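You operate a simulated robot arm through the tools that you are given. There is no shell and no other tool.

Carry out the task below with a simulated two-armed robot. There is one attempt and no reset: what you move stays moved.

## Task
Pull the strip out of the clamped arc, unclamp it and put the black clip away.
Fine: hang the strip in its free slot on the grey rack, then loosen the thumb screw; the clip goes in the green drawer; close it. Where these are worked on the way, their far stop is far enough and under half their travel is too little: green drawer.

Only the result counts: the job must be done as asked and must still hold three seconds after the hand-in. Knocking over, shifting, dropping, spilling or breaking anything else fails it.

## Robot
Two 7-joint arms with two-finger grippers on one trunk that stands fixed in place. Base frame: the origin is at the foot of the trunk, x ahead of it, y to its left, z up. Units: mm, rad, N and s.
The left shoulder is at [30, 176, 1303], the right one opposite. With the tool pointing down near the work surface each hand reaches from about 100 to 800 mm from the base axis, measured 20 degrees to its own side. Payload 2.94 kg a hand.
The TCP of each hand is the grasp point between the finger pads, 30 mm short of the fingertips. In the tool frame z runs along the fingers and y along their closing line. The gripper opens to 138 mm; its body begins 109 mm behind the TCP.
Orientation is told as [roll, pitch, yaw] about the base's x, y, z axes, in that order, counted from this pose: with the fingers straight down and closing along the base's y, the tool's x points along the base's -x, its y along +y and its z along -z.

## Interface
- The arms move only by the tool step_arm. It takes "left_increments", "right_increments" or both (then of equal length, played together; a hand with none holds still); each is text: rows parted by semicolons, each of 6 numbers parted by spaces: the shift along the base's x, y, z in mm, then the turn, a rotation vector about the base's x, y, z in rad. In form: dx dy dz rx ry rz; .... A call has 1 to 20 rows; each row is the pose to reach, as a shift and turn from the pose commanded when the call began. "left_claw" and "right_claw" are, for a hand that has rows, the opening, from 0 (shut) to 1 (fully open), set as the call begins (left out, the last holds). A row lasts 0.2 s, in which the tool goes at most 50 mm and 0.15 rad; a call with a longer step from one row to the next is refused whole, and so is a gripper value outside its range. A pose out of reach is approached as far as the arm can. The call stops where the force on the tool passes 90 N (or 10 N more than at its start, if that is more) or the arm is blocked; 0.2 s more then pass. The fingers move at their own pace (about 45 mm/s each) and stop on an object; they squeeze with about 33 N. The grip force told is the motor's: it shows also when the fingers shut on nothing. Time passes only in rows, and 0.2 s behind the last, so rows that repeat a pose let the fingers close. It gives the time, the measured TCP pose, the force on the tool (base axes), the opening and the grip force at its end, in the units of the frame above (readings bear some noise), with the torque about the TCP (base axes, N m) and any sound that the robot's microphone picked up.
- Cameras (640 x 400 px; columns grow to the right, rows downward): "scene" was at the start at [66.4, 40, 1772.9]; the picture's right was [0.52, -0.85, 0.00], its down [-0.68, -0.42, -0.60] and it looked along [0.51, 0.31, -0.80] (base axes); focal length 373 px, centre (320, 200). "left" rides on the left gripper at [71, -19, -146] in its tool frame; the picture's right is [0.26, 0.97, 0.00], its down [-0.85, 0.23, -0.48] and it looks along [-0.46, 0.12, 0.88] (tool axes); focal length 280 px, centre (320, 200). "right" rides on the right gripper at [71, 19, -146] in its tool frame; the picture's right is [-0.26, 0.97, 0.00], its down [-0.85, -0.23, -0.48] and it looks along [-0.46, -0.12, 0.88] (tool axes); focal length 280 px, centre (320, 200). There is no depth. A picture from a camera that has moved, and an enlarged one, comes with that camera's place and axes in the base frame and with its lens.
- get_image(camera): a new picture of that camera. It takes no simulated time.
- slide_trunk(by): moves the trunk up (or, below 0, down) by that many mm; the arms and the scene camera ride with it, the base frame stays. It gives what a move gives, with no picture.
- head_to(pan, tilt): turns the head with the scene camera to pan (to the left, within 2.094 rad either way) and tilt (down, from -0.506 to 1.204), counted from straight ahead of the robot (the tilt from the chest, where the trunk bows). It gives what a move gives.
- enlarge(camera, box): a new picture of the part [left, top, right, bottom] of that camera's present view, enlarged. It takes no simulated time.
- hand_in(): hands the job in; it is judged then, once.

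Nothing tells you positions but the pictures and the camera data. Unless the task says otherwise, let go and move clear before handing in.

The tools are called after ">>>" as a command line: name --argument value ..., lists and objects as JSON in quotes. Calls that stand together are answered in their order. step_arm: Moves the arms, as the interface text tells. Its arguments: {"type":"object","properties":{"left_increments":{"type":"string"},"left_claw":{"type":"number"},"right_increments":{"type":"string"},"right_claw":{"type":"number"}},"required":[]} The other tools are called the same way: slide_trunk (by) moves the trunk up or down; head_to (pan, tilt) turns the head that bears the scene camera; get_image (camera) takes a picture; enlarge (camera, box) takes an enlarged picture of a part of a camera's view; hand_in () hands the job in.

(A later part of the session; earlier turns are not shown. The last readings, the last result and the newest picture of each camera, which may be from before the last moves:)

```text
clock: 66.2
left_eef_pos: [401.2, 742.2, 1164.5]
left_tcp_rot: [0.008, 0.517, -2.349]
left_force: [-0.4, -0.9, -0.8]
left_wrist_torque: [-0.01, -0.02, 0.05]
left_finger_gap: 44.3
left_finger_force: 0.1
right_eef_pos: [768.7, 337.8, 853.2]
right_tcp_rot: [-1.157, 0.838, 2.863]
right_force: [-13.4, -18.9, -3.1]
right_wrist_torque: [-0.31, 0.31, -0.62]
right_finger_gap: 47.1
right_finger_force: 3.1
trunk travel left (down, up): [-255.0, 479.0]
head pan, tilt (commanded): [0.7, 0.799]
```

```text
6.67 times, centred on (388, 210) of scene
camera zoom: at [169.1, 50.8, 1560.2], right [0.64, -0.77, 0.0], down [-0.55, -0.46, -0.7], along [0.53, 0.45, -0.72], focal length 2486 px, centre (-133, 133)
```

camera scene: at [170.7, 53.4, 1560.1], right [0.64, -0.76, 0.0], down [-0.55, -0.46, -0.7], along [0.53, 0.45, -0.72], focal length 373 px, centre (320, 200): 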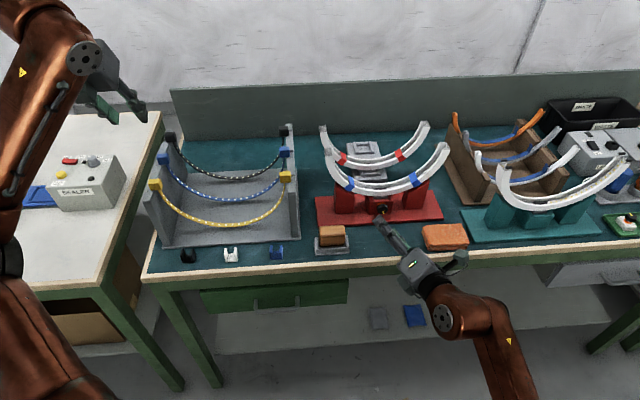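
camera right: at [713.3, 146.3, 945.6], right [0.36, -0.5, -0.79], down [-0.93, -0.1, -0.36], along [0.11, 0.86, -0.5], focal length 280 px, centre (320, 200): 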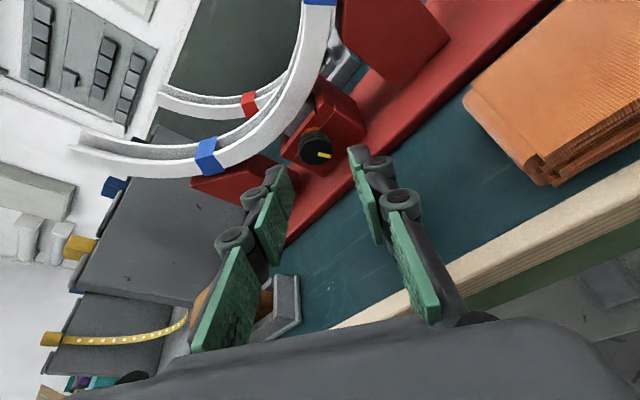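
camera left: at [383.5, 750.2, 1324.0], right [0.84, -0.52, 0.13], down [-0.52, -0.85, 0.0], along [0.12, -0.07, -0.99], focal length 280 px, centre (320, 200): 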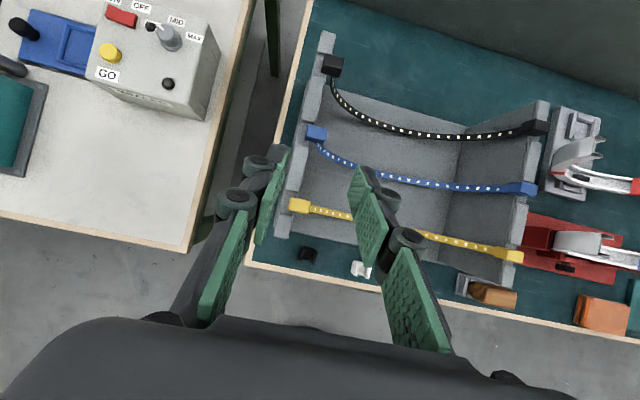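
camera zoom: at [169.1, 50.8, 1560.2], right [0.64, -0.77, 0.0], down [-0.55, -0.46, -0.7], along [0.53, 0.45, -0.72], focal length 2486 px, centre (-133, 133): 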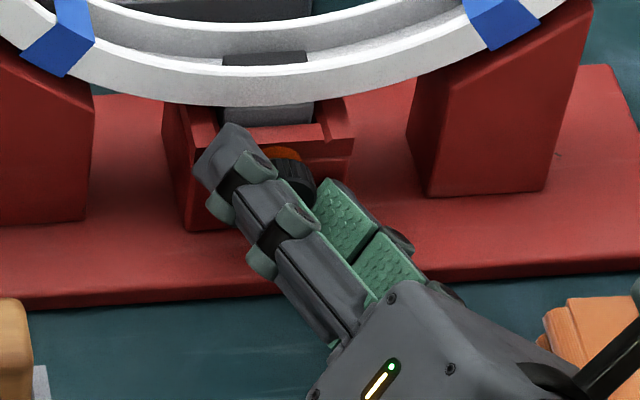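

A fingertip is touching the block's face (about 23 N), so I'll back off 5 mm at once.

>>> step_arm --right_increments "-2 -2.5 0.5 0 0 0; -3.5 -4.5 1 0 0 0; -3.5 -4.5 1 0 0 0"

>>> enlarge --camera "right" --box '[240, 110, 400, 210]'

>>> enlarge --camera "scene" --box '[340, 180, 436, 240]'

```text
clock: 67.0
left_eef_pos: [404.4, 744.2, 1161.6]
left_tcp_rot: [0.006, 0.516, -2.349]
left_force: [0.7, 0.8, -0.6]
left_wrist_torque: [-0.01, 0.03, -0.01]
left_finger_gap: 44.3
left_finger_force: 0.1
right_eef_pos: [764.4, 335.0, 854.3]
right_tcp_rot: [-1.16, 0.839, 2.863]
right_force: [0.1, -0.4, 0.2]
right_wrist_torque: [-0.04, -0.03, 0.04]
right_finger_gap: 41.8
right_finger_force: 0.1
trunk travel left (down, up): [-255.0, 479.0]
head pan, tilt (commanded): [0.7, 0.799]
```

```text
4.00 times, centred on (320, 160) of right
camera zoom: at [742.2, 192.9, 934.8], right [0.36, -0.5, -0.79], down [-0.93, -0.09, -0.36], along [0.11, 0.86, -0.5], focal length 1122 px, centre (320, 360)
```

zoom: 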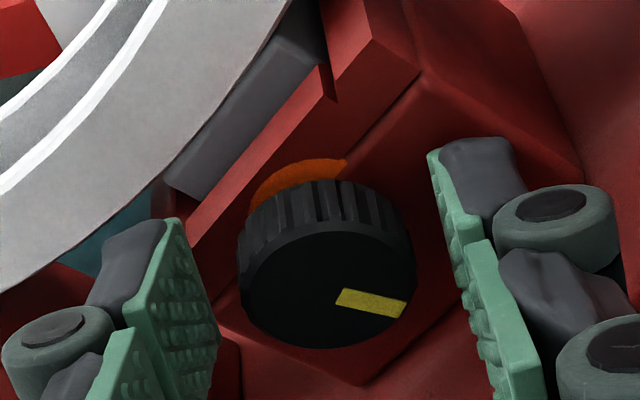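

```text
6.67 times, centred on (388, 210) of scene
camera zoom: at [170.7, 53.6, 1560.1], right [0.64, -0.76, 0.0], down [-0.55, -0.46, -0.7], along [0.53, 0.45, -0.72], focal length 2486 px, centre (-133, 133)
```

zoom: 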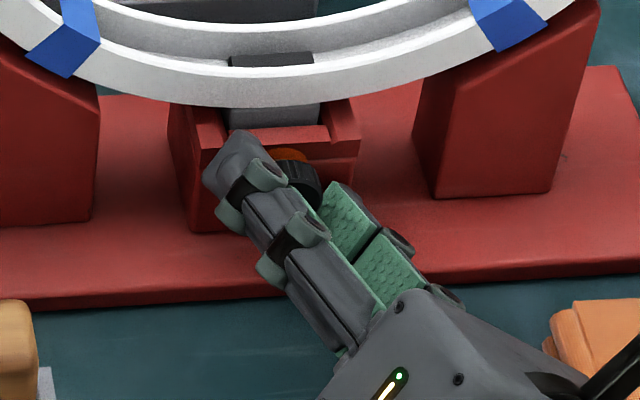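

Clear again, and the stand hasn't moved. The knob is centred between the pads, so I'll close on it.

>>> step_arm --right_increments "0 0 0 0 0 0; 0 0 0 0 0 0; 0 0 0 0 0 0" --right_claw 0

>>> enlarge --camera "right" --box '[240, 110, 400, 210]'

```text
clock: 67.8
left_eef_pos: [402.5, 743.2, 1162.0]
left_tcp_rot: [0.008, 0.516, -2.35]
left_force: [0.7, 0.1, -0.8]
left_wrist_torque: [0.01, 0.04, 0.01]
left_finger_gap: 44.4
left_finger_force: 0.1
right_eef_pos: [766.0, 334.7, 853.4]
right_tcp_rot: [-1.158, 0.84, 2.866]
right_force: [0.8, -0.1, -1.9]
right_wrist_torque: [0.0, -0.06, 0.03]
right_finger_gap: 26.5
right_finger_force: 45.0
trunk travel left (down, up): [-255.0, 479.0]
head pan, tilt (commanded): [0.7, 0.799]
```

```text
4.00 times, centred on (320, 160) of right
camera zoom: at [742.5, 192.8, 934.0], right [0.36, -0.5, -0.79], down [-0.93, -0.1, -0.36], along [0.11, 0.86, -0.5], focal length 1122 px, centre (320, 360)
```

zoom: 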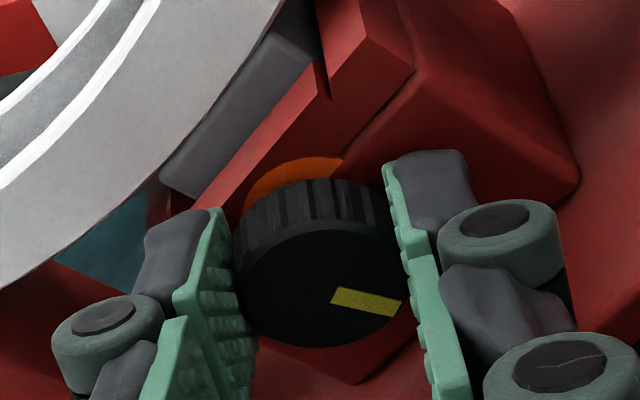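

Good: a centred grip with very little side force. I'll turn counter-clockwise in small steps about the knob axis.

>>> step_arm --right_increments "-0.62 0.62 0.58 -0.099 -0.099 0; -1.28 1.28 1.04 -0.198 -0.198 0; -1.99 1.99 1.37 -0.297 -0.297 0"

>>> enlarge --camera "scene" --box '[340, 180, 436, 240]'

```text
clock: 68.6
left_eef_pos: [402.3, 743.7, 1162.5]
left_tcp_rot: [0.006, 0.514, -2.351]
left_force: [1.0, 0.1, -0.3]
left_wrist_torque: [0.02, 0.02, 0.01]
left_finger_gap: 43.9
left_finger_force: 0.0
right_eef_pos: [763.2, 335.7, 856.3]
right_tcp_rot: [-0.63, 1.162, -2.965]
right_force: [-1.3, -3.4, -2.2]
right_wrist_torque: [-0.31, 0.26, 0.06]
right_finger_gap: 26.6
right_finger_force: 45.2
trunk travel left (down, up): [-255.0, 479.0]
head pan, tilt (commanded): [0.7, 0.799]
```

```text
6.67 times, centred on (388, 210) of scene
camera zoom: at [170.6, 53.3, 1560.1], right [0.64, -0.76, 0.0], down [-0.55, -0.46, -0.7], along [0.53, 0.45, -0.72], focal length 2486 px, centre (-133, 133)
```

zoom: 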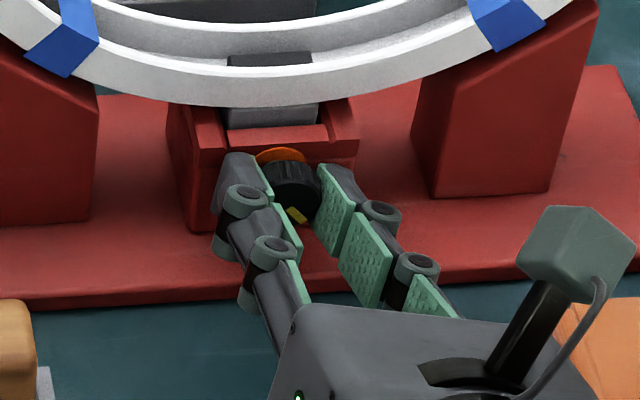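

It turns smoothly with little torque. Continuing.

>>> step_arm --right_increments "-0.73 0.73 0.18 -0.099 -0.099 0; -1.47 1.47 0.21 -0.198 -0.198 0; -2.1 2.1 0.13 -0.283 -0.283 0"

>>> enlarge --camera "scene" --box '[340, 180, 436, 240]'

>>> enlarge --camera "right" --box '[240, 110, 400, 210]'

```text
clock: 69.4
left_eef_pos: [403.0, 743.4, 1162.4]
left_tcp_rot: [0.007, 0.514, -2.349]
left_force: [-0.2, 0.9, 0.3]
left_wrist_torque: [-0.02, -0.03, -0.03]
left_finger_gap: 44.0
left_finger_force: 0.0
right_eef_pos: [759.3, 338.2, 857.1]
right_tcp_rot: [0.469, 1.202, -1.93]
right_force: [-3.1, -6.8, -2.8]
right_wrist_torque: [-0.59, 0.61, 0.22]
right_finger_gap: 26.7
right_finger_force: 45.4
trunk travel left (down, up): [-255.0, 479.0]
head pan, tilt (commanded): [0.7, 0.799]
```

```text
6.67 times, centred on (388, 210) of scene
camera zoom: at [170.3, 52.8, 1560.1], right [0.64, -0.77, 0.0], down [-0.55, -0.46, -0.7], along [0.53, 0.45, -0.72], focal length 2486 px, centre (-133, 133)
```

zoom: 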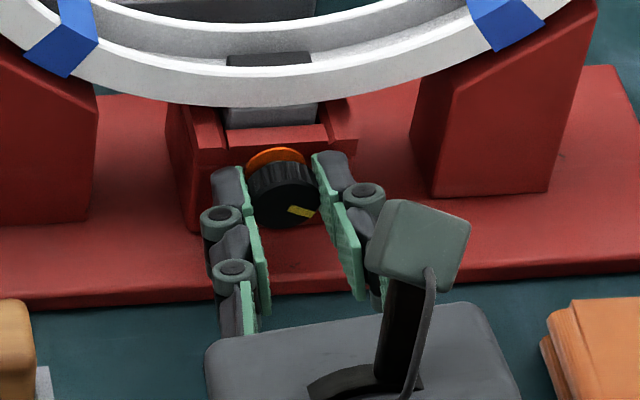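

```text
4.00 times, centred on (320, 160) of right
camera zoom: at [677.5, 256.7, 971.3], right [0.63, -0.77, -0.09], down [-0.61, -0.42, -0.68], along [0.49, 0.48, -0.73], focal length 1122 px, centre (320, 360)
```

zoom: 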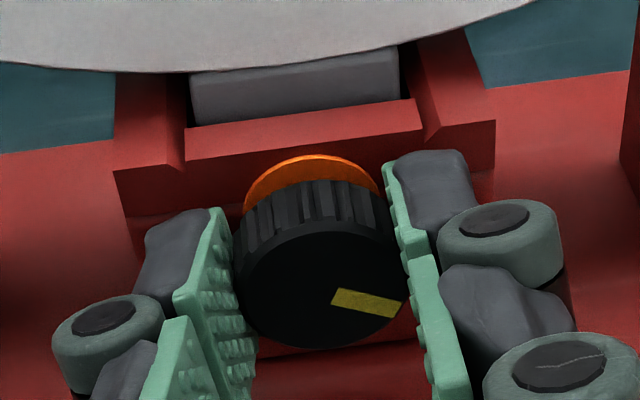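

The marker now points to about 4 o'clock and more of the orange ring shows. I'll open slightly, rotate the hand back clockwise around the knob, and re-grip.

>>> step_arm --right_increments "0 0 0 0 0 0; 0 0 0 0 0 0; 1 -1 0.3 0.106 0.106 0; 2 -2 0.36 0.212 0.212 0; 3 -3 0.22 0.318 0.318 0; 4 -4 -0.12 0.424 0.424 0; 4.9 -4.9 -0.67 0.53 0.53 0; 5.7 -5.7 -1.4 0.636 0.636 0; 5.7 -5.7 -1.4 0.636 0.636 0" --right_claw 0.3

>>> enlarge --camera "right" --box '[240, 110, 400, 210]'

>>> enlarge --camera "scene" --box '[340, 180, 436, 240]'

```text
clock: 71.4
left_eef_pos: [402.6, 744.6, 1161.7]
left_tcp_rot: [0.006, 0.514, -2.348]
left_force: [-0.3, -0.3, -0.7]
left_wrist_torque: [0.04, -0.03, 0.0]
left_finger_gap: 44.2
left_finger_force: 0.1
right_eef_pos: [766.7, 334.3, 855.8]
right_tcp_rot: [-1.213, 0.769, 2.825]
right_force: [-0.7, -0.4, 0.1]
right_wrist_torque: [0.04, -0.01, -0.01]
right_finger_gap: 41.5
right_finger_force: 0.0
trunk travel left (down, up): [-255.0, 479.0]
head pan, tilt (commanded): [0.7, 0.799]
```

```text
4.00 times, centred on (320, 160) of right
camera zoom: at [749.2, 187.6, 927.4], right [0.31, -0.46, -0.83], down [-0.95, -0.08, -0.32], along [0.08, 0.89, -0.46], focal length 1122 px, centre (320, 360)
```

zoom: 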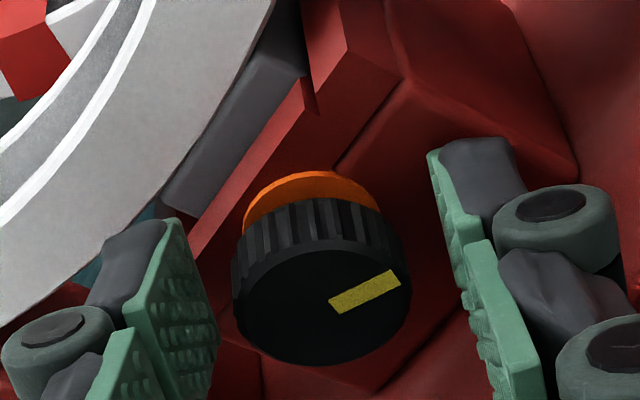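

```text
6.67 times, centred on (388, 210) of scene
camera zoom: at [170.6, 53.4, 1560.1], right [0.64, -0.76, 0.0], down [-0.55, -0.46, -0.7], along [0.53, 0.45, -0.72], focal length 2486 px, centre (-133, 133)
```

zoom: 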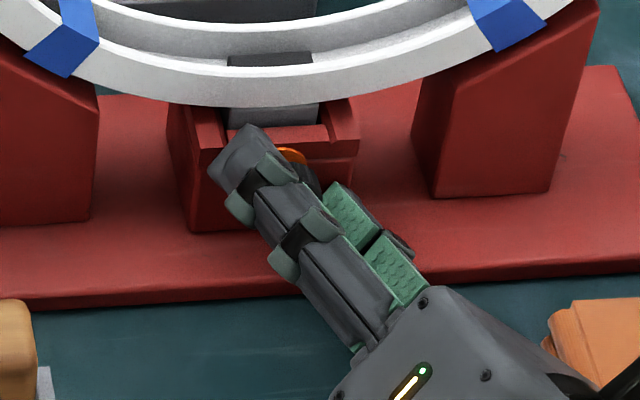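

The knob is unscrewing outward. I'll back the fingers off 5 mm to allow for that, close, and turn again.

>>> step_arm --right_increments "-2.7 -4 1.3 0 0 0; -2.7 -4 1.3 0 0 0"

>>> step_arm --right_increments "0 0 0 0 0 0; 0 0 0 0 0 0; 0 0 0 0 0 0" --right_claw 0

>>> step_arm --right_increments "-1.3 0.7 0.8 -0.106 -0.106 0; -2.7 1.5 1.4 -0.212 -0.212 0; -4.1 2.3 1.8 -0.318 -0.318 0; -5.6 3.2 1.9 -0.424 -0.424 0"

>>> enlarge --camera "right" --box '[240, 110, 400, 210]'

```text
clock: 72.0
left_eef_pos: [402.9, 744.8, 1161.6]
left_tcp_rot: [0.006, 0.515, -2.349]
left_force: [-0.1, -0.8, -0.5]
left_wrist_torque: [0.03, 0.02, -0.02]
left_finger_gap: 44.1
left_finger_force: 0.0
right_eef_pos: [763.6, 329.7, 855.7]
right_tcp_rot: [-1.213, 0.772, 2.826]
right_force: [0.6, -0.6, 1.1]
right_wrist_torque: [-0.02, 0.01, 0.0]
right_finger_gap: 41.3
right_finger_force: 0.1
trunk travel left (down, up): [-255.0, 479.0]
head pan, tilt (commanded): [0.7, 0.799]
```

```text
clock: 72.8
left_eef_pos: [402.0, 744.8, 1162.4]
left_tcp_rot: [0.007, 0.514, -2.349]
left_force: [-0.9, 0.0, -0.5]
left_wrist_torque: [-0.02, 0.02, 0.01]
left_finger_gap: 44.1
left_finger_force: 0.0
right_eef_pos: [764.1, 328.9, 857.3]
right_tcp_rot: [-1.213, 0.769, 2.827]
right_force: [-1.1, 0.2, 0.2]
right_wrist_torque: [0.05, 0.0, 0.08]
right_finger_gap: 26.7
right_finger_force: 44.6
trunk travel left (down, up): [-255.0, 479.0]
head pan, tilt (commanded): [0.7, 0.799]
```

```text
clock: 73.8
left_eef_pos: [402.6, 744.0, 1162.0]
left_tcp_rot: [0.008, 0.515, -2.349]
left_force: [0.8, -0.3, 1.2]
left_wrist_torque: [0.03, 0.01, 0.01]
left_finger_gap: 44.3
left_finger_force: 0.0
right_eef_pos: [757.9, 333.5, 860.1]
right_tcp_rot: [-0.399, 1.214, -2.748]
right_force: [3.3, 3.1, 5.0]
right_wrist_torque: [-0.15, 0.19, -0.06]
right_finger_gap: 26.7
right_finger_force: 44.6
trunk travel left (down, up): [-255.0, 479.0]
head pan, tilt (commanded): [0.7, 0.799]
```

```text
4.00 times, centred on (320, 160) of right
camera zoom: at [700.3, 226.8, 970.2], right [0.58, -0.72, -0.38], down [-0.74, -0.28, -0.61], along [0.34, 0.63, -0.7], focal length 1122 px, centre (320, 360)
```

zoom: 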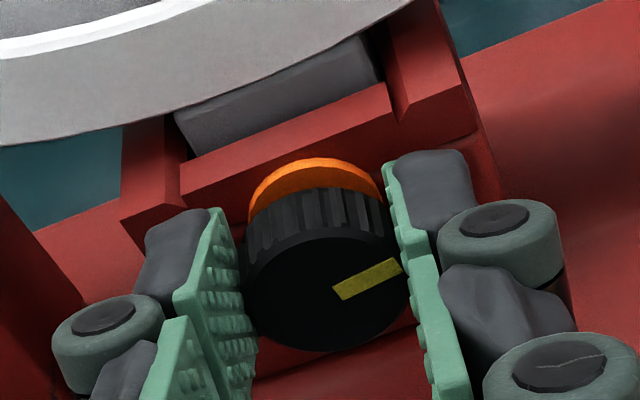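

>>> step_arm --right_increments "-1.5 0.9 -0.1 -0.106 -0.106 0; -2.75 1.55 -0.4 -0.198 -0.198 0"

>>> enlarge --camera "scene" --box '[340, 180, 436, 240]'

>>> enlarge --camera "right" --box '[240, 110, 400, 210]'

```text
clock: 74.4
left_eef_pos: [401.9, 743.1, 1162.4]
left_tcp_rot: [0.009, 0.514, -2.35]
left_force: [0.8, -0.3, 0.0]
left_wrist_torque: [0.01, -0.02, -0.01]
left_finger_gap: 44.0
left_finger_force: 0.0
right_eef_pos: [756.9, 334.2, 859.9]
right_tcp_rot: [0.427, 1.215, -1.969]
right_force: [9.8, 4.1, 10.5]
right_wrist_torque: [-0.02, -0.12, 0.23]
right_finger_gap: 26.7
right_finger_force: 45.0
trunk travel left (down, up): [-255.0, 479.0]
head pan, tilt (commanded): [0.7, 0.799]
```

```text
6.67 times, centred on (388, 210) of scene
camera zoom: at [170.1, 53.5, 1560.3], right [0.64, -0.76, 0.0], down [-0.55, -0.46, -0.7], along [0.53, 0.45, -0.72], focal length 2486 px, centre (-133, 133)
```

zoom: 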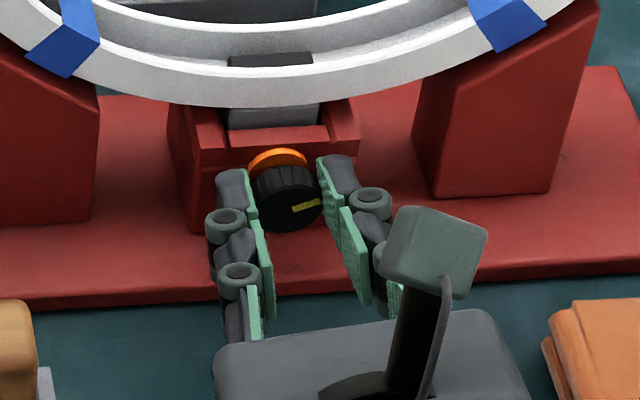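

```text
4.00 times, centred on (320, 160) of right
camera zoom: at [674.9, 251.3, 974.8], right [0.63, -0.77, -0.11], down [-0.61, -0.41, -0.68], along [0.48, 0.49, -0.73], focal length 1122 px, centre (320, 360)
```

zoom: 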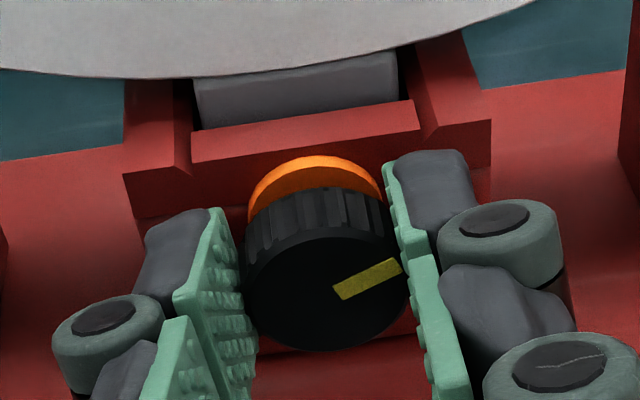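

It has turned about 110° in total and is still moving freely. I'll repeat the regrip cycle to go on toward its stop.

>>> step_arm --right_increments "0 0 0 0 0 0; 0 0 0 0 0 0; 1 -1.5 0.1 0.106 0.106 0; 2 -2.9 0 0.212 0.212 0; 3 -4.3 -0.5 0.318 0.318 0; 3.9 -5.7 -1.2 0.424 0.424 0; 4.7 -7 -2.1 0.53 0.53 0; 5.4 -8.2 -3.2 0.636 0.636 0; 5.4 -8.2 -3.2 0.636 0.636 0" --right_claw 0.3

>>> enlarge --camera "right" --box '[240, 110, 400, 210]'

```text
clock: 76.4
left_eef_pos: [403.0, 744.7, 1161.9]
left_tcp_rot: [0.009, 0.516, -2.348]
left_force: [0.8, 0.4, -0.2]
left_wrist_torque: [0.0, 0.0, 0.03]
left_finger_gap: 44.5
left_finger_force: 0.1
right_eef_pos: [758.8, 326.0, 854.7]
right_tcp_rot: [-1.227, 0.751, 2.818]
right_force: [0.2, 1.1, 1.2]
right_wrist_torque: [0.01, -0.01, -0.01]
right_finger_gap: 41.5
right_finger_force: 0.2
trunk travel left (down, up): [-255.0, 479.0]
head pan, tilt (commanded): [0.7, 0.799]
```

```text
4.00 times, centred on (320, 160) of right
camera zoom: at [743.2, 178.8, 925.1], right [0.3, -0.45, -0.84], down [-0.95, -0.07, -0.3], along [0.07, 0.89, -0.44], focal length 1122 px, centre (320, 360)
```

zoom: 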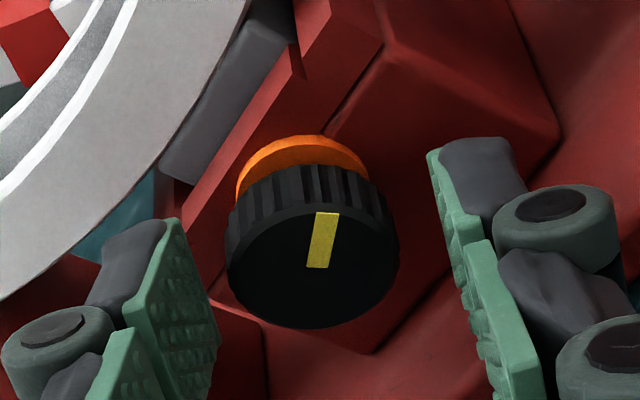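

>>> step_arm --right_increments "0 0 0 0 0 0; 0 0 0 0 0 0; 0 0 0 0 0 0; -1.1 0.5 0.8 -0.106 -0.106 0; -2.25 1.05 1.5 -0.212 -0.212 0; -3.5 1.7 1.9 -0.318 -0.318 0; -4.7 2.3 2.2 -0.424 -0.424 0; -6 3 2.2 -0.53 -0.53 0; -7.3 3.7 2.05 -0.636 -0.636 0" --right_claw 0

>>> enlarge --camera "right" --box '[240, 110, 400, 210]'

>>> enlarge --camera "scene" --box '[340, 180, 436, 240]'

```text
clock: 78.4
left_eef_pos: [401.9, 744.2, 1161.5]
left_tcp_rot: [0.008, 0.515, -2.348]
left_force: [-0.1, -0.3, -0.5]
left_wrist_torque: [0.03, -0.01, 0.01]
left_finger_gap: 44.2
left_finger_force: 0.1
right_eef_pos: [752.7, 331.0, 857.6]
right_tcp_rot: [0.427, 1.212, -1.967]
right_force: [1.3, 7.2, 8.1]
right_wrist_torque: [-0.25, 0.22, 0.42]
right_finger_gap: 26.5
right_finger_force: 45.1
trunk travel left (down, up): [-255.0, 479.0]
head pan, tilt (commanded): [0.7, 0.799]
```

```text
4.00 times, centred on (320, 160) of right
camera zoom: at [672.0, 247.7, 972.4], right [0.63, -0.77, -0.11], down [-0.61, -0.41, -0.68], along [0.48, 0.49, -0.73], focal length 1122 px, centre (320, 360)
```

zoom: 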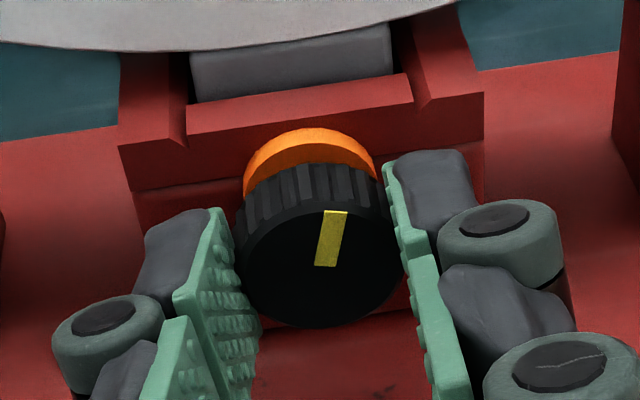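

```text
6.67 times, centred on (388, 210) of scene
camera zoom: at [169.5, 54.1, 1560.3], right [0.64, -0.76, 0.0], down [-0.55, -0.46, -0.7], along [0.53, 0.45, -0.72], focal length 2486 px, centre (-133, 133)
```

zoom: 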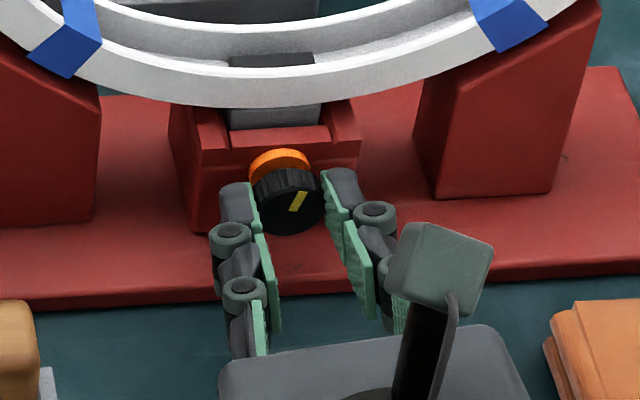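

The marker points to about 1 o'clock (roughly 165° in total), still with no stop. I'll do another cycle.

>>> step_arm --right_increments "0 0 0 0 0 0; 0 0 0 0 0 0; 1.03 -1.03 0.2 0.106 0.106 0; 2.08 -2.08 0.2 0.212 0.212 0; 3.1 -3.1 0 0.318 0.318 0; 4.1 -4.1 -0.4 0.424 0.424 0; 5.04 -5.04 -1.1 0.53 0.53 0; 5.9 -5.9 -1.9 0.636 0.636 0; 5.9 -5.9 -1.9 0.636 0.636 0" --right_claw 0.3

>>> step_arm --right_increments "0 0 0 0 0 0; 0 0 0 0 0 0; 0 0 0 0 0 0; -1 0.76 0.8 -0.106 -0.106 0; -2 1.57 1.5 -0.212 -0.212 0; -3.15 2.45 1.9 -0.318 -0.318 0; -4.3 3.36 2.1 -0.424 -0.424 0; -5.45 4.3 2.1 -0.53 -0.53 0; -6.6 5.2 1.9 -0.636 -0.636 0" --right_claw 0

>>> enlarge --camera "right" --box '[240, 110, 400, 210]'

>>> enlarge --camera "scene" --box '[340, 180, 436, 240]'

```text
clock: 80.4
left_eef_pos: [402.2, 744.4, 1161.3]
left_tcp_rot: [0.008, 0.514, -2.349]
left_force: [0.8, 0.1, -0.1]
left_wrist_torque: [0.03, 0.01, -0.01]
left_finger_gap: 44.1
left_finger_force: 0.0
right_eef_pos: [759.3, 321.8, 854.0]
right_tcp_rot: [-1.224, 0.751, 2.818]
right_force: [0.1, -0.2, 0.4]
right_wrist_torque: [-0.01, -0.02, -0.02]
right_finger_gap: 41.1
right_finger_force: 0.0
trunk travel left (down, up): [-255.0, 479.0]
head pan, tilt (commanded): [0.7, 0.799]
```

```text
clock: 82.4
left_eef_pos: [402.8, 745.0, 1161.6]
left_tcp_rot: [0.009, 0.515, -2.35]
left_force: [-0.5, 0.2, 0.4]
left_wrist_torque: [-0.03, -0.02, 0.0]
left_finger_gap: 44.4
left_finger_force: 0.0
right_eef_pos: [751.8, 330.1, 854.7]
right_tcp_rot: [0.424, 1.21, -1.974]
right_force: [0.0, 4.0, 1.3]
right_wrist_torque: [-0.24, 0.48, 0.33]
right_finger_gap: 26.7
right_finger_force: 45.3
trunk travel left (down, up): [-255.0, 479.0]
head pan, tilt (commanded): [0.7, 0.799]
```

```text
4.00 times, centred on (320, 160) of right
camera zoom: at [671.2, 246.7, 970.6], right [0.63, -0.77, -0.11], down [-0.61, -0.41, -0.67], along [0.48, 0.49, -0.73], focal length 1122 px, centre (320, 360)
```

zoom: 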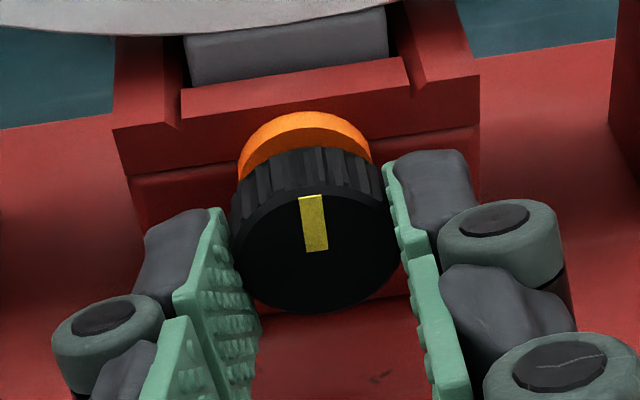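

```text
6.67 times, centred on (388, 210) of scene
camera zoom: at [170.1, 54.0, 1560.1], right [0.64, -0.76, 0.0], down [-0.55, -0.46, -0.7], along [0.53, 0.45, -0.72], focal length 2486 px, centre (-133, 133)
```

zoom: 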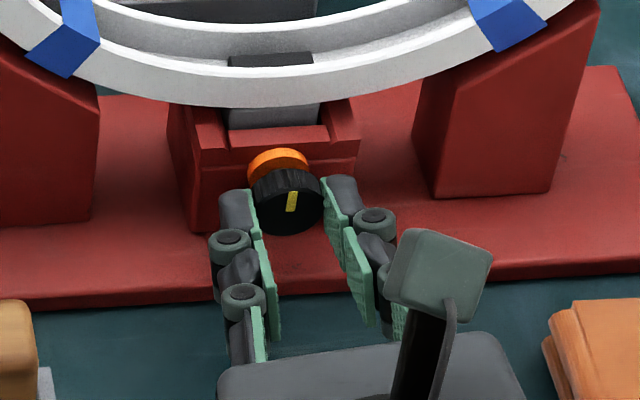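

The marker has gone from 6 o'clock to 12 o'clock and the fingers slipped at the end, so the screw is at its stop after 180°. I'll release it and back straight off.

>>> step_arm --right_increments "0 0 0 0 0 0; 0 0 0 0 0 0; -10 -9 4 0 0 0; -21 -18 9 0 0 0; -32 -28 14 0 0 0; -60 -55 30 0 0 0; -90 -82 50 0 0 0; -120 -110 70 0 0 0" --right_claw 0.4

>>> enlarge --camera "scene" --box '[350, 185, 414, 225]'

>>> get_image --camera "scene"

>>> get_image --camera "right"

```text
clock: 84.2
left_eef_pos: [402.5, 743.3, 1163.2]
left_tcp_rot: [0.006, 0.518, -2.349]
left_force: [-0.2, -0.4, 1.1]
left_wrist_torque: [0.02, 0.0, -0.02]
left_finger_gap: 44.1
left_finger_force: 0.1
right_eef_pos: [632.4, 218.0, 925.8]
right_tcp_rot: [0.413, 1.212, -1.983]
right_force: [0.2, 0.4, 0.5]
right_wrist_torque: [-0.01, 0.04, 0.03]
right_finger_gap: 55.1
right_finger_force: 0.0
trunk travel left (down, up): [-255.0, 479.0]
head pan, tilt (commanded): [0.7, 0.799]
```

```text
10.00 times, centred on (382, 205) of scene
camera zoom: at [169.7, 52.1, 1560.2], right [0.64, -0.76, 0.0], down [-0.55, -0.46, -0.7], along [0.53, 0.45, -0.72], focal length 3730 px, centre (-300, 150)
```

zoom: 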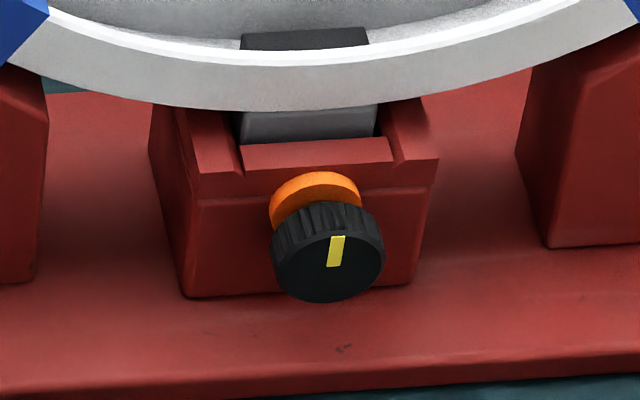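

```text
taken
camera scene: at [169.7, 52.1, 1560.2], right [0.64, -0.76, 0.0], down [-0.55, -0.46, -0.7], along [0.53, 0.45, -0.72], focal length 373 px, centre (320, 200)
```

scene: 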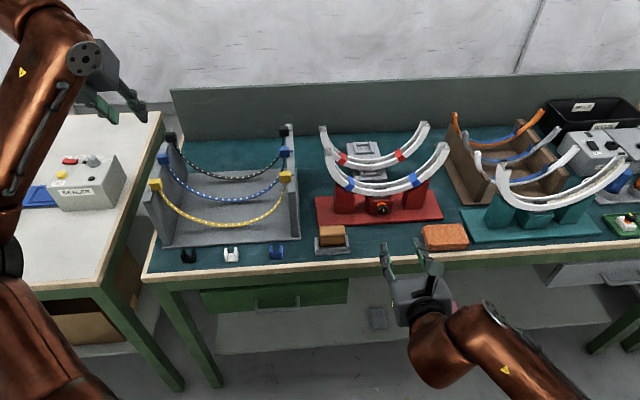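

```text
taken
camera right: at [552.0, 135.1, 1041.6], right [0.63, -0.77, -0.11], down [-0.62, -0.41, -0.68], along [0.48, 0.49, -0.73], focal length 280 px, centre (320, 200)
```

right: 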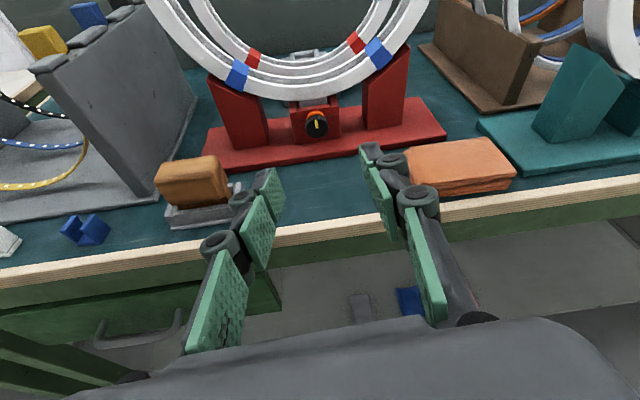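

The screw is loosened and the stand unmoved. Next is the green drawer, so I'll zoom in on its handle and the black clip.

>>> enlarge --camera "scene" --box '[190, 255, 366, 365]'

>>> enlarge --camera "scene" --box '[150, 225, 310, 325]'

>>> enlarge --camera "right" --box '[0, 220, 300, 400]'

>>> enlarge --camera "scene" --box '[170, 240, 234, 280]'

```text
3.64 times, centred on (278, 310) of scene
camera zoom: at [169.7, 52.1, 1560.2], right [0.64, -0.76, 0.0], down [-0.55, -0.46, -0.7], along [0.53, 0.45, -0.72], focal length 1356 px, centre (473, -200)
```

zoom: 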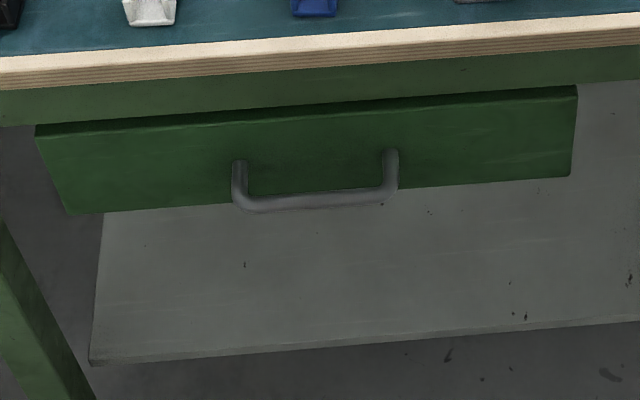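

```text
4.00 times, centred on (230, 275) of scene
camera zoom: at [169.7, 52.1, 1560.2], right [0.64, -0.76, 0.0], down [-0.55, -0.46, -0.7], along [0.53, 0.45, -0.72], focal length 1492 px, centre (680, -100)
```

zoom: 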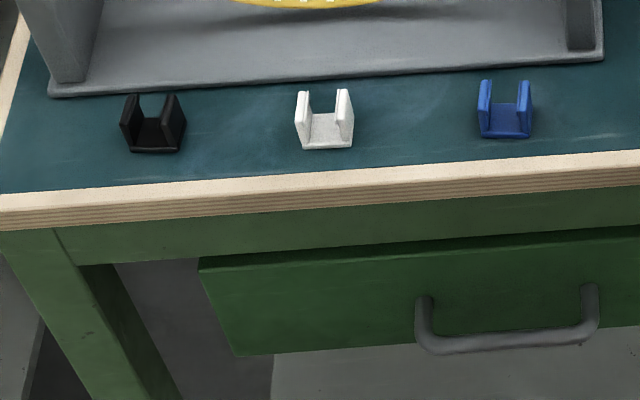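

```text
2.13 times, centred on (150, 310) of right
camera zoom: at [552.0, 135.1, 1041.6], right [0.63, -0.77, -0.11], down [-0.62, -0.41, -0.68], along [0.48, 0.49, -0.73], focal length 598 px, centre (683, -35)
```

zoom: 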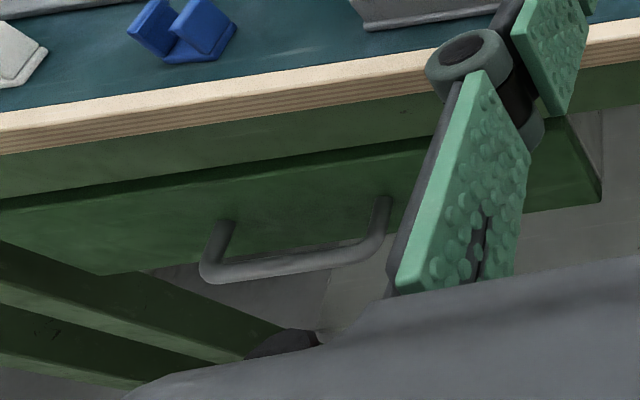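

```text
10.00 times, centred on (202, 260) of scene
camera zoom: at [169.7, 52.1, 1560.2], right [0.64, -0.76, 0.0], down [-0.55, -0.46, -0.7], along [0.53, 0.45, -0.72], focal length 3730 px, centre (1500, -400)
```

zoom: 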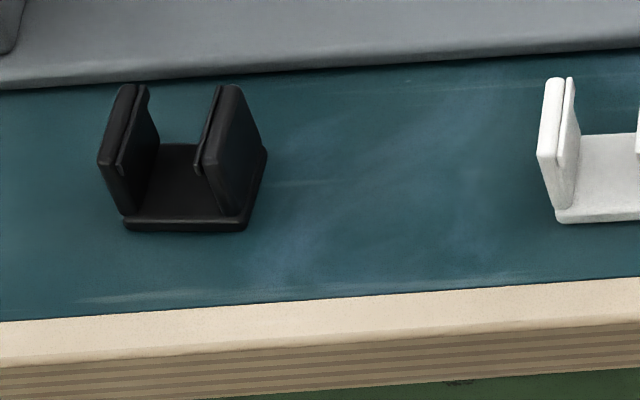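

The handle bar's middle is at about (459, 444, 655), running along the bench, and the black clip is near (373, 648, 800). I'll bring the right hand to the handle, rolled so its fingers close above and below the bar and pitched 40° down.

>>> step_arm --right_increments "-25 8 -10 0.0756 0.102 -0.0664; -50 18 -20 0.1511 0.204 -0.1327; -75 30 -32 0.2267 0.3061 -0.1991; -98 44 -46 0.3022 0.4081 -0.2654; -120 58 -62 0.3778 0.5101 -0.3318; -140 74 -80 0.4534 0.6122 -0.3982; -160 90 -98 0.5289 0.7142 -0.4645; -178 106 -118 0.6045 0.8162 -0.5309; -195 121 -138 0.68 0.9182 -0.5972; -210 136 -158 0.7556 1.0203 -0.6636; -225 150 -178 0.8311 1.1223 -0.73; -237 162 -195 0.9067 1.2243 -0.7963; -237 162 -195 0.9067 1.2243 -0.7963"

>>> get_image --camera "right"

>>> get_image --camera "scene"

```text
clock: 87.0
left_eef_pos: [401.9, 743.8, 1161.8]
left_tcp_rot: [0.007, 0.515, -2.35]
left_force: [-0.9, 0.0, -0.6]
left_wrist_torque: [0.03, -0.01, -0.03]
left_finger_gap: 44.0
left_finger_force: 0.0
right_eef_pos: [396.6, 378.9, 732.2]
right_tcp_rot: [-0.87, 0.0, 2.352]
right_force: [0.2, -0.6, 0.2]
right_wrist_torque: [0.01, -0.01, -0.01]
right_finger_gap: 55.2
right_finger_force: 0.1
trunk travel left (down, up): [-255.0, 479.0]
head pan, tilt (commanded): [0.7, 0.799]
```

```text
taken
camera right: at [358.2, 240.0, 810.1], right [-0.63, -0.25, -0.74], down [-0.75, 0.45, 0.48], along [0.21, 0.86, -0.47], focal length 280 px, centre (320, 200)
```

right: 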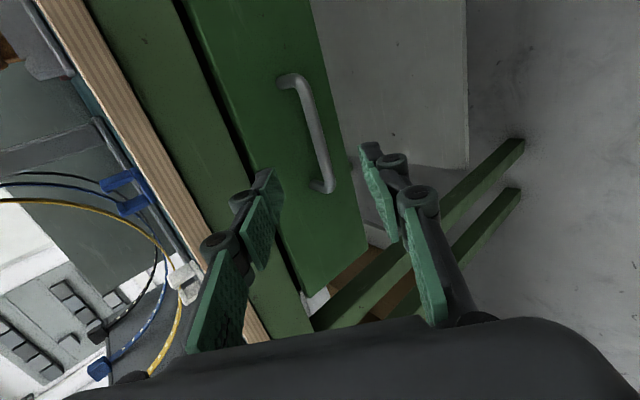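

```text
taken
camera scene: at [170.5, 53.4, 1560.1], right [0.64, -0.76, 0.0], down [-0.55, -0.46, -0.7], along [0.53, 0.45, -0.72], focal length 373 px, centre (320, 200)
```

scene: 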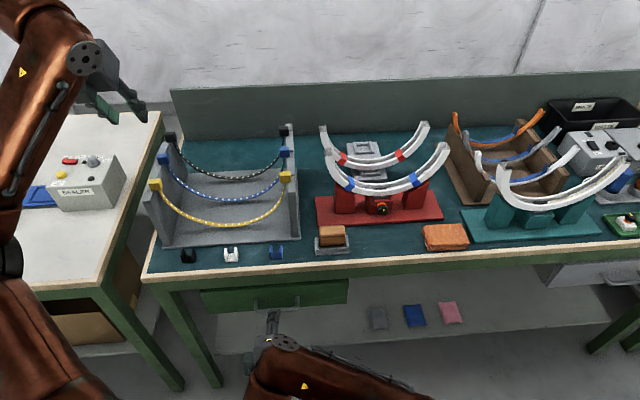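

The hand sits nicely in front of the handle. I'll zoom in to refine its position.

>>> enlarge --camera "right" --box '[240, 50, 400, 210]'

>>> enlarge --camera "scene" --box '[200, 270, 360, 370]'

```text
2.50 times, centred on (320, 130) of right
camera zoom: at [358.2, 240.0, 810.1], right [-0.63, -0.25, -0.74], down [-0.75, 0.45, 0.48], along [0.21, 0.86, -0.47], focal length 701 px, centre (320, 375)
```

zoom: 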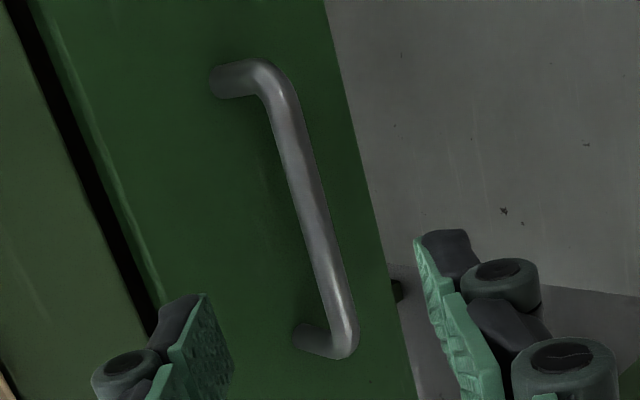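

```text
4.00 times, centred on (280, 320) of scene
camera zoom: at [170.5, 53.4, 1560.1], right [0.64, -0.76, 0.0], down [-0.55, -0.46, -0.7], along [0.53, 0.45, -0.72], focal length 1492 px, centre (480, -280)
```

zoom: 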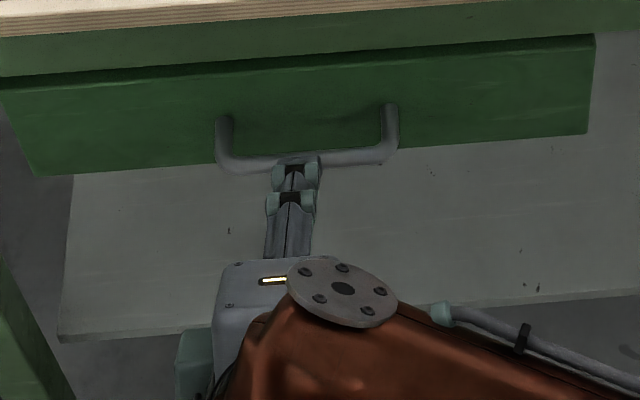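

>>> step_arm --right_increments "12 12 -14 0 0 0; 24 24 -28 0 0 0; 35 35 -42 0 0 0; 35 35 -42 0 0 0"

>>> get_image --camera "right"

>>> enlarge --camera "scene" --box '[220, 280, 340, 355]'

```text
clock: 88.0
left_eef_pos: [401.8, 744.8, 1161.9]
left_tcp_rot: [0.005, 0.514, -2.348]
left_force: [-0.5, 0.5, 0.9]
left_wrist_torque: [0.02, 0.0, 0.01]
left_finger_gap: 44.4
left_finger_force: 0.1
right_eef_pos: [431.1, 415.2, 690.6]
right_tcp_rot: [-0.872, 0.0, 2.357]
right_force: [-0.5, 0.1, 0.3]
right_wrist_torque: [-0.01, 0.01, -0.01]
right_finger_gap: 54.9
right_finger_force: 0.2
trunk travel left (down, up): [-255.0, 479.0]
head pan, tilt (commanded): [0.7, 0.799]
```

```text
taken
camera right: at [392.9, 276.6, 769.3], right [-0.62, -0.25, -0.74], down [-0.75, 0.45, 0.48], along [0.21, 0.86, -0.47], focal length 280 px, centre (320, 200)
```

right: 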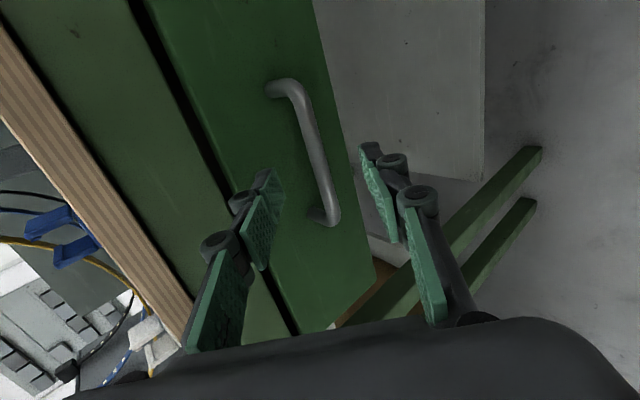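

```text
5.33 times, centred on (280, 318) of scene
camera zoom: at [170.3, 53.4, 1560.1], right [0.64, -0.76, 0.0], down [-0.55, -0.46, -0.7], along [0.53, 0.45, -0.72], focal length 1989 px, centre (533, -427)
```

zoom: 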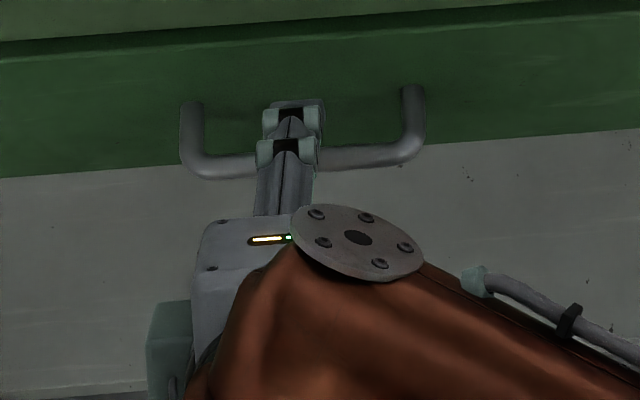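

The tool axis lines up with the bar. I'll narrow the opening to about 34 mm and advance so the fingers straddle the bar, leaving room before the drawer front.

>>> step_arm --right_increments "0 0 0 0 0 0; 7 7 -8 0 0 0; 14 14 -16 0 0 0; 21 21 -24 0 0 0; 21 21 -24 0 0 0" --right_claw 0.25

>>> enlarge --camera "right" --box '[220, 90, 420, 290]'

>>> enlarge --camera "scene" --box '[220, 280, 340, 355]'

```text
clock: 89.2
left_eef_pos: [401.5, 744.8, 1162.0]
left_tcp_rot: [0.007, 0.514, -2.35]
left_force: [0.0, 0.5, 1.7]
left_wrist_torque: [-0.02, 0.01, 0.0]
left_finger_gap: 44.2
left_finger_force: 0.0
right_eef_pos: [452.7, 437.9, 666.2]
right_tcp_rot: [-0.872, 0.002, 2.355]
right_force: [0.1, 0.0, -0.3]
right_wrist_torque: [-0.02, 0.0, -0.02]
right_finger_gap: 34.4
right_finger_force: 0.1
trunk travel left (down, up): [-255.0, 479.0]
head pan, tilt (commanded): [0.7, 0.799]
```

```text
2.00 times, centred on (320, 190) of right
camera zoom: at [414.4, 297.9, 744.6], right [-0.62, -0.25, -0.74], down [-0.75, 0.45, 0.48], along [0.21, 0.86, -0.47], focal length 561 px, centre (320, 220)
```

zoom: 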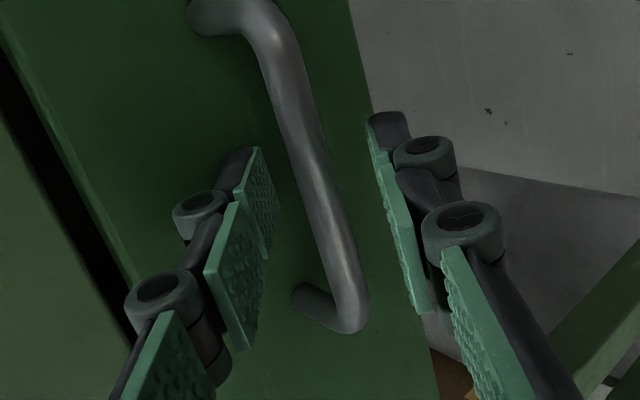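

```text
5.33 times, centred on (280, 318) of scene
camera zoom: at [170.5, 53.6, 1560.1], right [0.64, -0.76, 0.0], down [-0.55, -0.46, -0.7], along [0.53, 0.45, -0.72], focal length 1989 px, centre (533, -427)
```

zoom: 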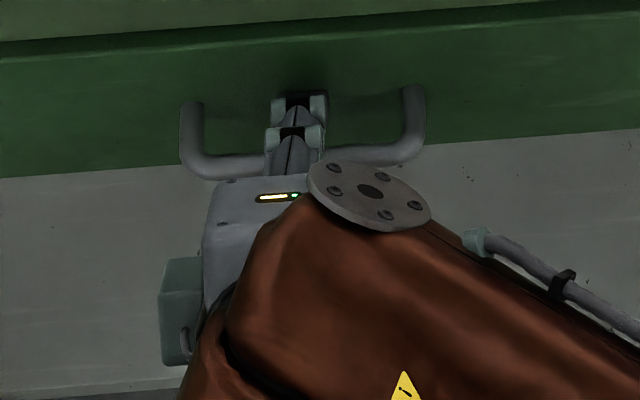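

The bar is centred between the pads. I'll advance 5 mm more and close.

>>> step_arm --right_increments "2.7 2.7 -3.2 0 0 0; 2.7 2.7 -3.2 0 0 0"

>>> step_arm --right_increments "0 0 0 0 0 0; 0 0 0 0 0 0; 0 0 0 0 0 0; 0 0 0 0 0 0" --right_claw 0

>>> enlarge --camera "right" --box '[220, 90, 420, 290]'

```text
clock: 89.8
left_eef_pos: [401.8, 744.0, 1162.4]
left_tcp_rot: [0.007, 0.514, -2.349]
left_force: [-0.3, -0.7, -0.9]
left_wrist_torque: [0.01, 0.04, -0.01]
left_finger_gap: 44.4
left_finger_force: 0.0
right_eef_pos: [454.7, 439.6, 663.6]
right_tcp_rot: [-0.871, 0.001, 2.355]
right_force: [-1.1, -2.7, 1.0]
right_wrist_torque: [0.05, 0.0, -0.03]
right_finger_gap: 33.6
right_finger_force: 0.0
trunk travel left (down, up): [-255.0, 479.0]
head pan, tilt (commanded): [0.7, 0.799]
```

```text
clock: 90.8
left_eef_pos: [402.8, 744.5, 1161.8]
left_tcp_rot: [0.008, 0.516, -2.35]
left_force: [0.2, 0.0, 0.3]
left_wrist_torque: [0.0, -0.04, -0.02]
left_finger_gap: 44.5
left_finger_force: 0.2
right_eef_pos: [453.6, 439.9, 663.9]
right_tcp_rot: [-0.871, 0.002, 2.355]
right_force: [2.1, 2.2, 4.4]
right_wrist_torque: [-0.16, -0.25, 0.24]
right_finger_gap: 10.5
right_finger_force: 37.9
trunk travel left (down, up): [-255.0, 479.0]
head pan, tilt (commanded): [0.7, 0.799]
```

```text
2.00 times, centred on (320, 190) of right
camera zoom: at [416.4, 300.6, 742.0], right [-0.62, -0.25, -0.74], down [-0.75, 0.45, 0.48], along [0.21, 0.86, -0.47], focal length 561 px, centre (320, 220)
```

zoom: 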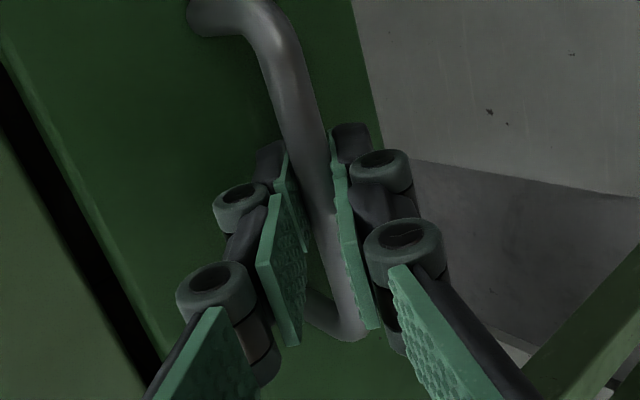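

The handle is gripped (gap 10.5 mm). I'll pull straight out along the drawer's axis.

>>> step_arm --right_increments "-3.5 -3.5 0 0 0 0; -10 -10 0 0 0 0; -18 -18 0 0 0 0; -27 -27 0 0 0 0; -36 -36 0 0 0 0; -45 -45 0 0 0 0"

>>> get_image --camera "scene"

>>> get_image --camera "right"

```text
clock: 92.2
left_eef_pos: [401.1, 743.6, 1163.7]
left_tcp_rot: [0.008, 0.516, -2.351]
left_force: [-1.4, 0.0, 0.1]
left_wrist_torque: [0.02, -0.02, -0.01]
left_finger_gap: 44.2
left_finger_force: 0.0
right_eef_pos: [408.5, 394.6, 664.2]
right_tcp_rot: [-0.873, -0.001, 2.356]
right_force: [0.8, 0.9, 16.4]
right_wrist_torque: [-0.27, -0.41, 0.0]
right_finger_gap: 10.6
right_finger_force: 38.3
trunk travel left (down, up): [-255.0, 479.0]
head pan, tilt (commanded): [0.7, 0.799]
```

```text
taken
camera scene: at [169.3, 52.6, 1560.3], right [0.64, -0.76, 0.0], down [-0.55, -0.46, -0.7], along [0.53, 0.45, -0.72], focal length 373 px, centre (320, 200)
```

scene: 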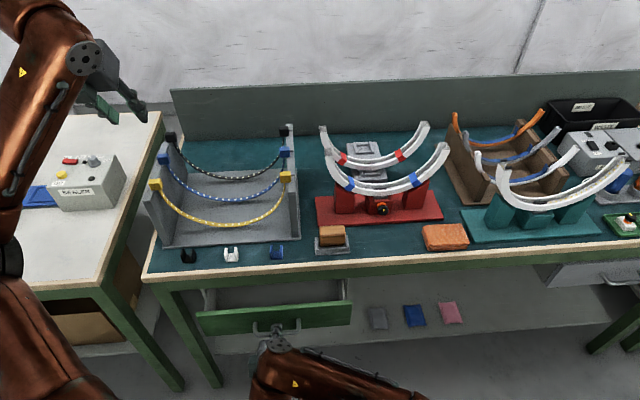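

```text
taken
camera right: at [371.9, 255.9, 741.9], right [-0.62, -0.25, -0.74], down [-0.75, 0.45, 0.48], along [0.21, 0.86, -0.47], focal length 280 px, centre (320, 200)
```

right: 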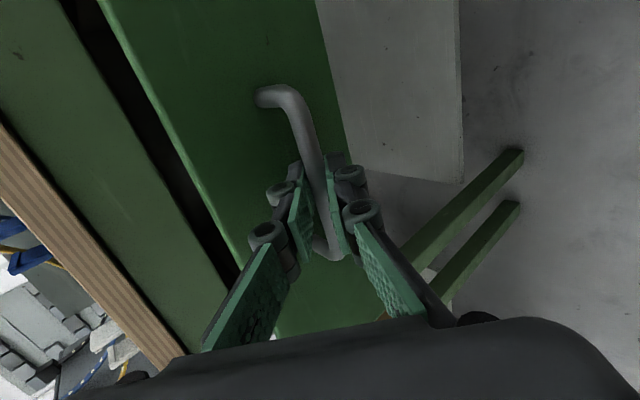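

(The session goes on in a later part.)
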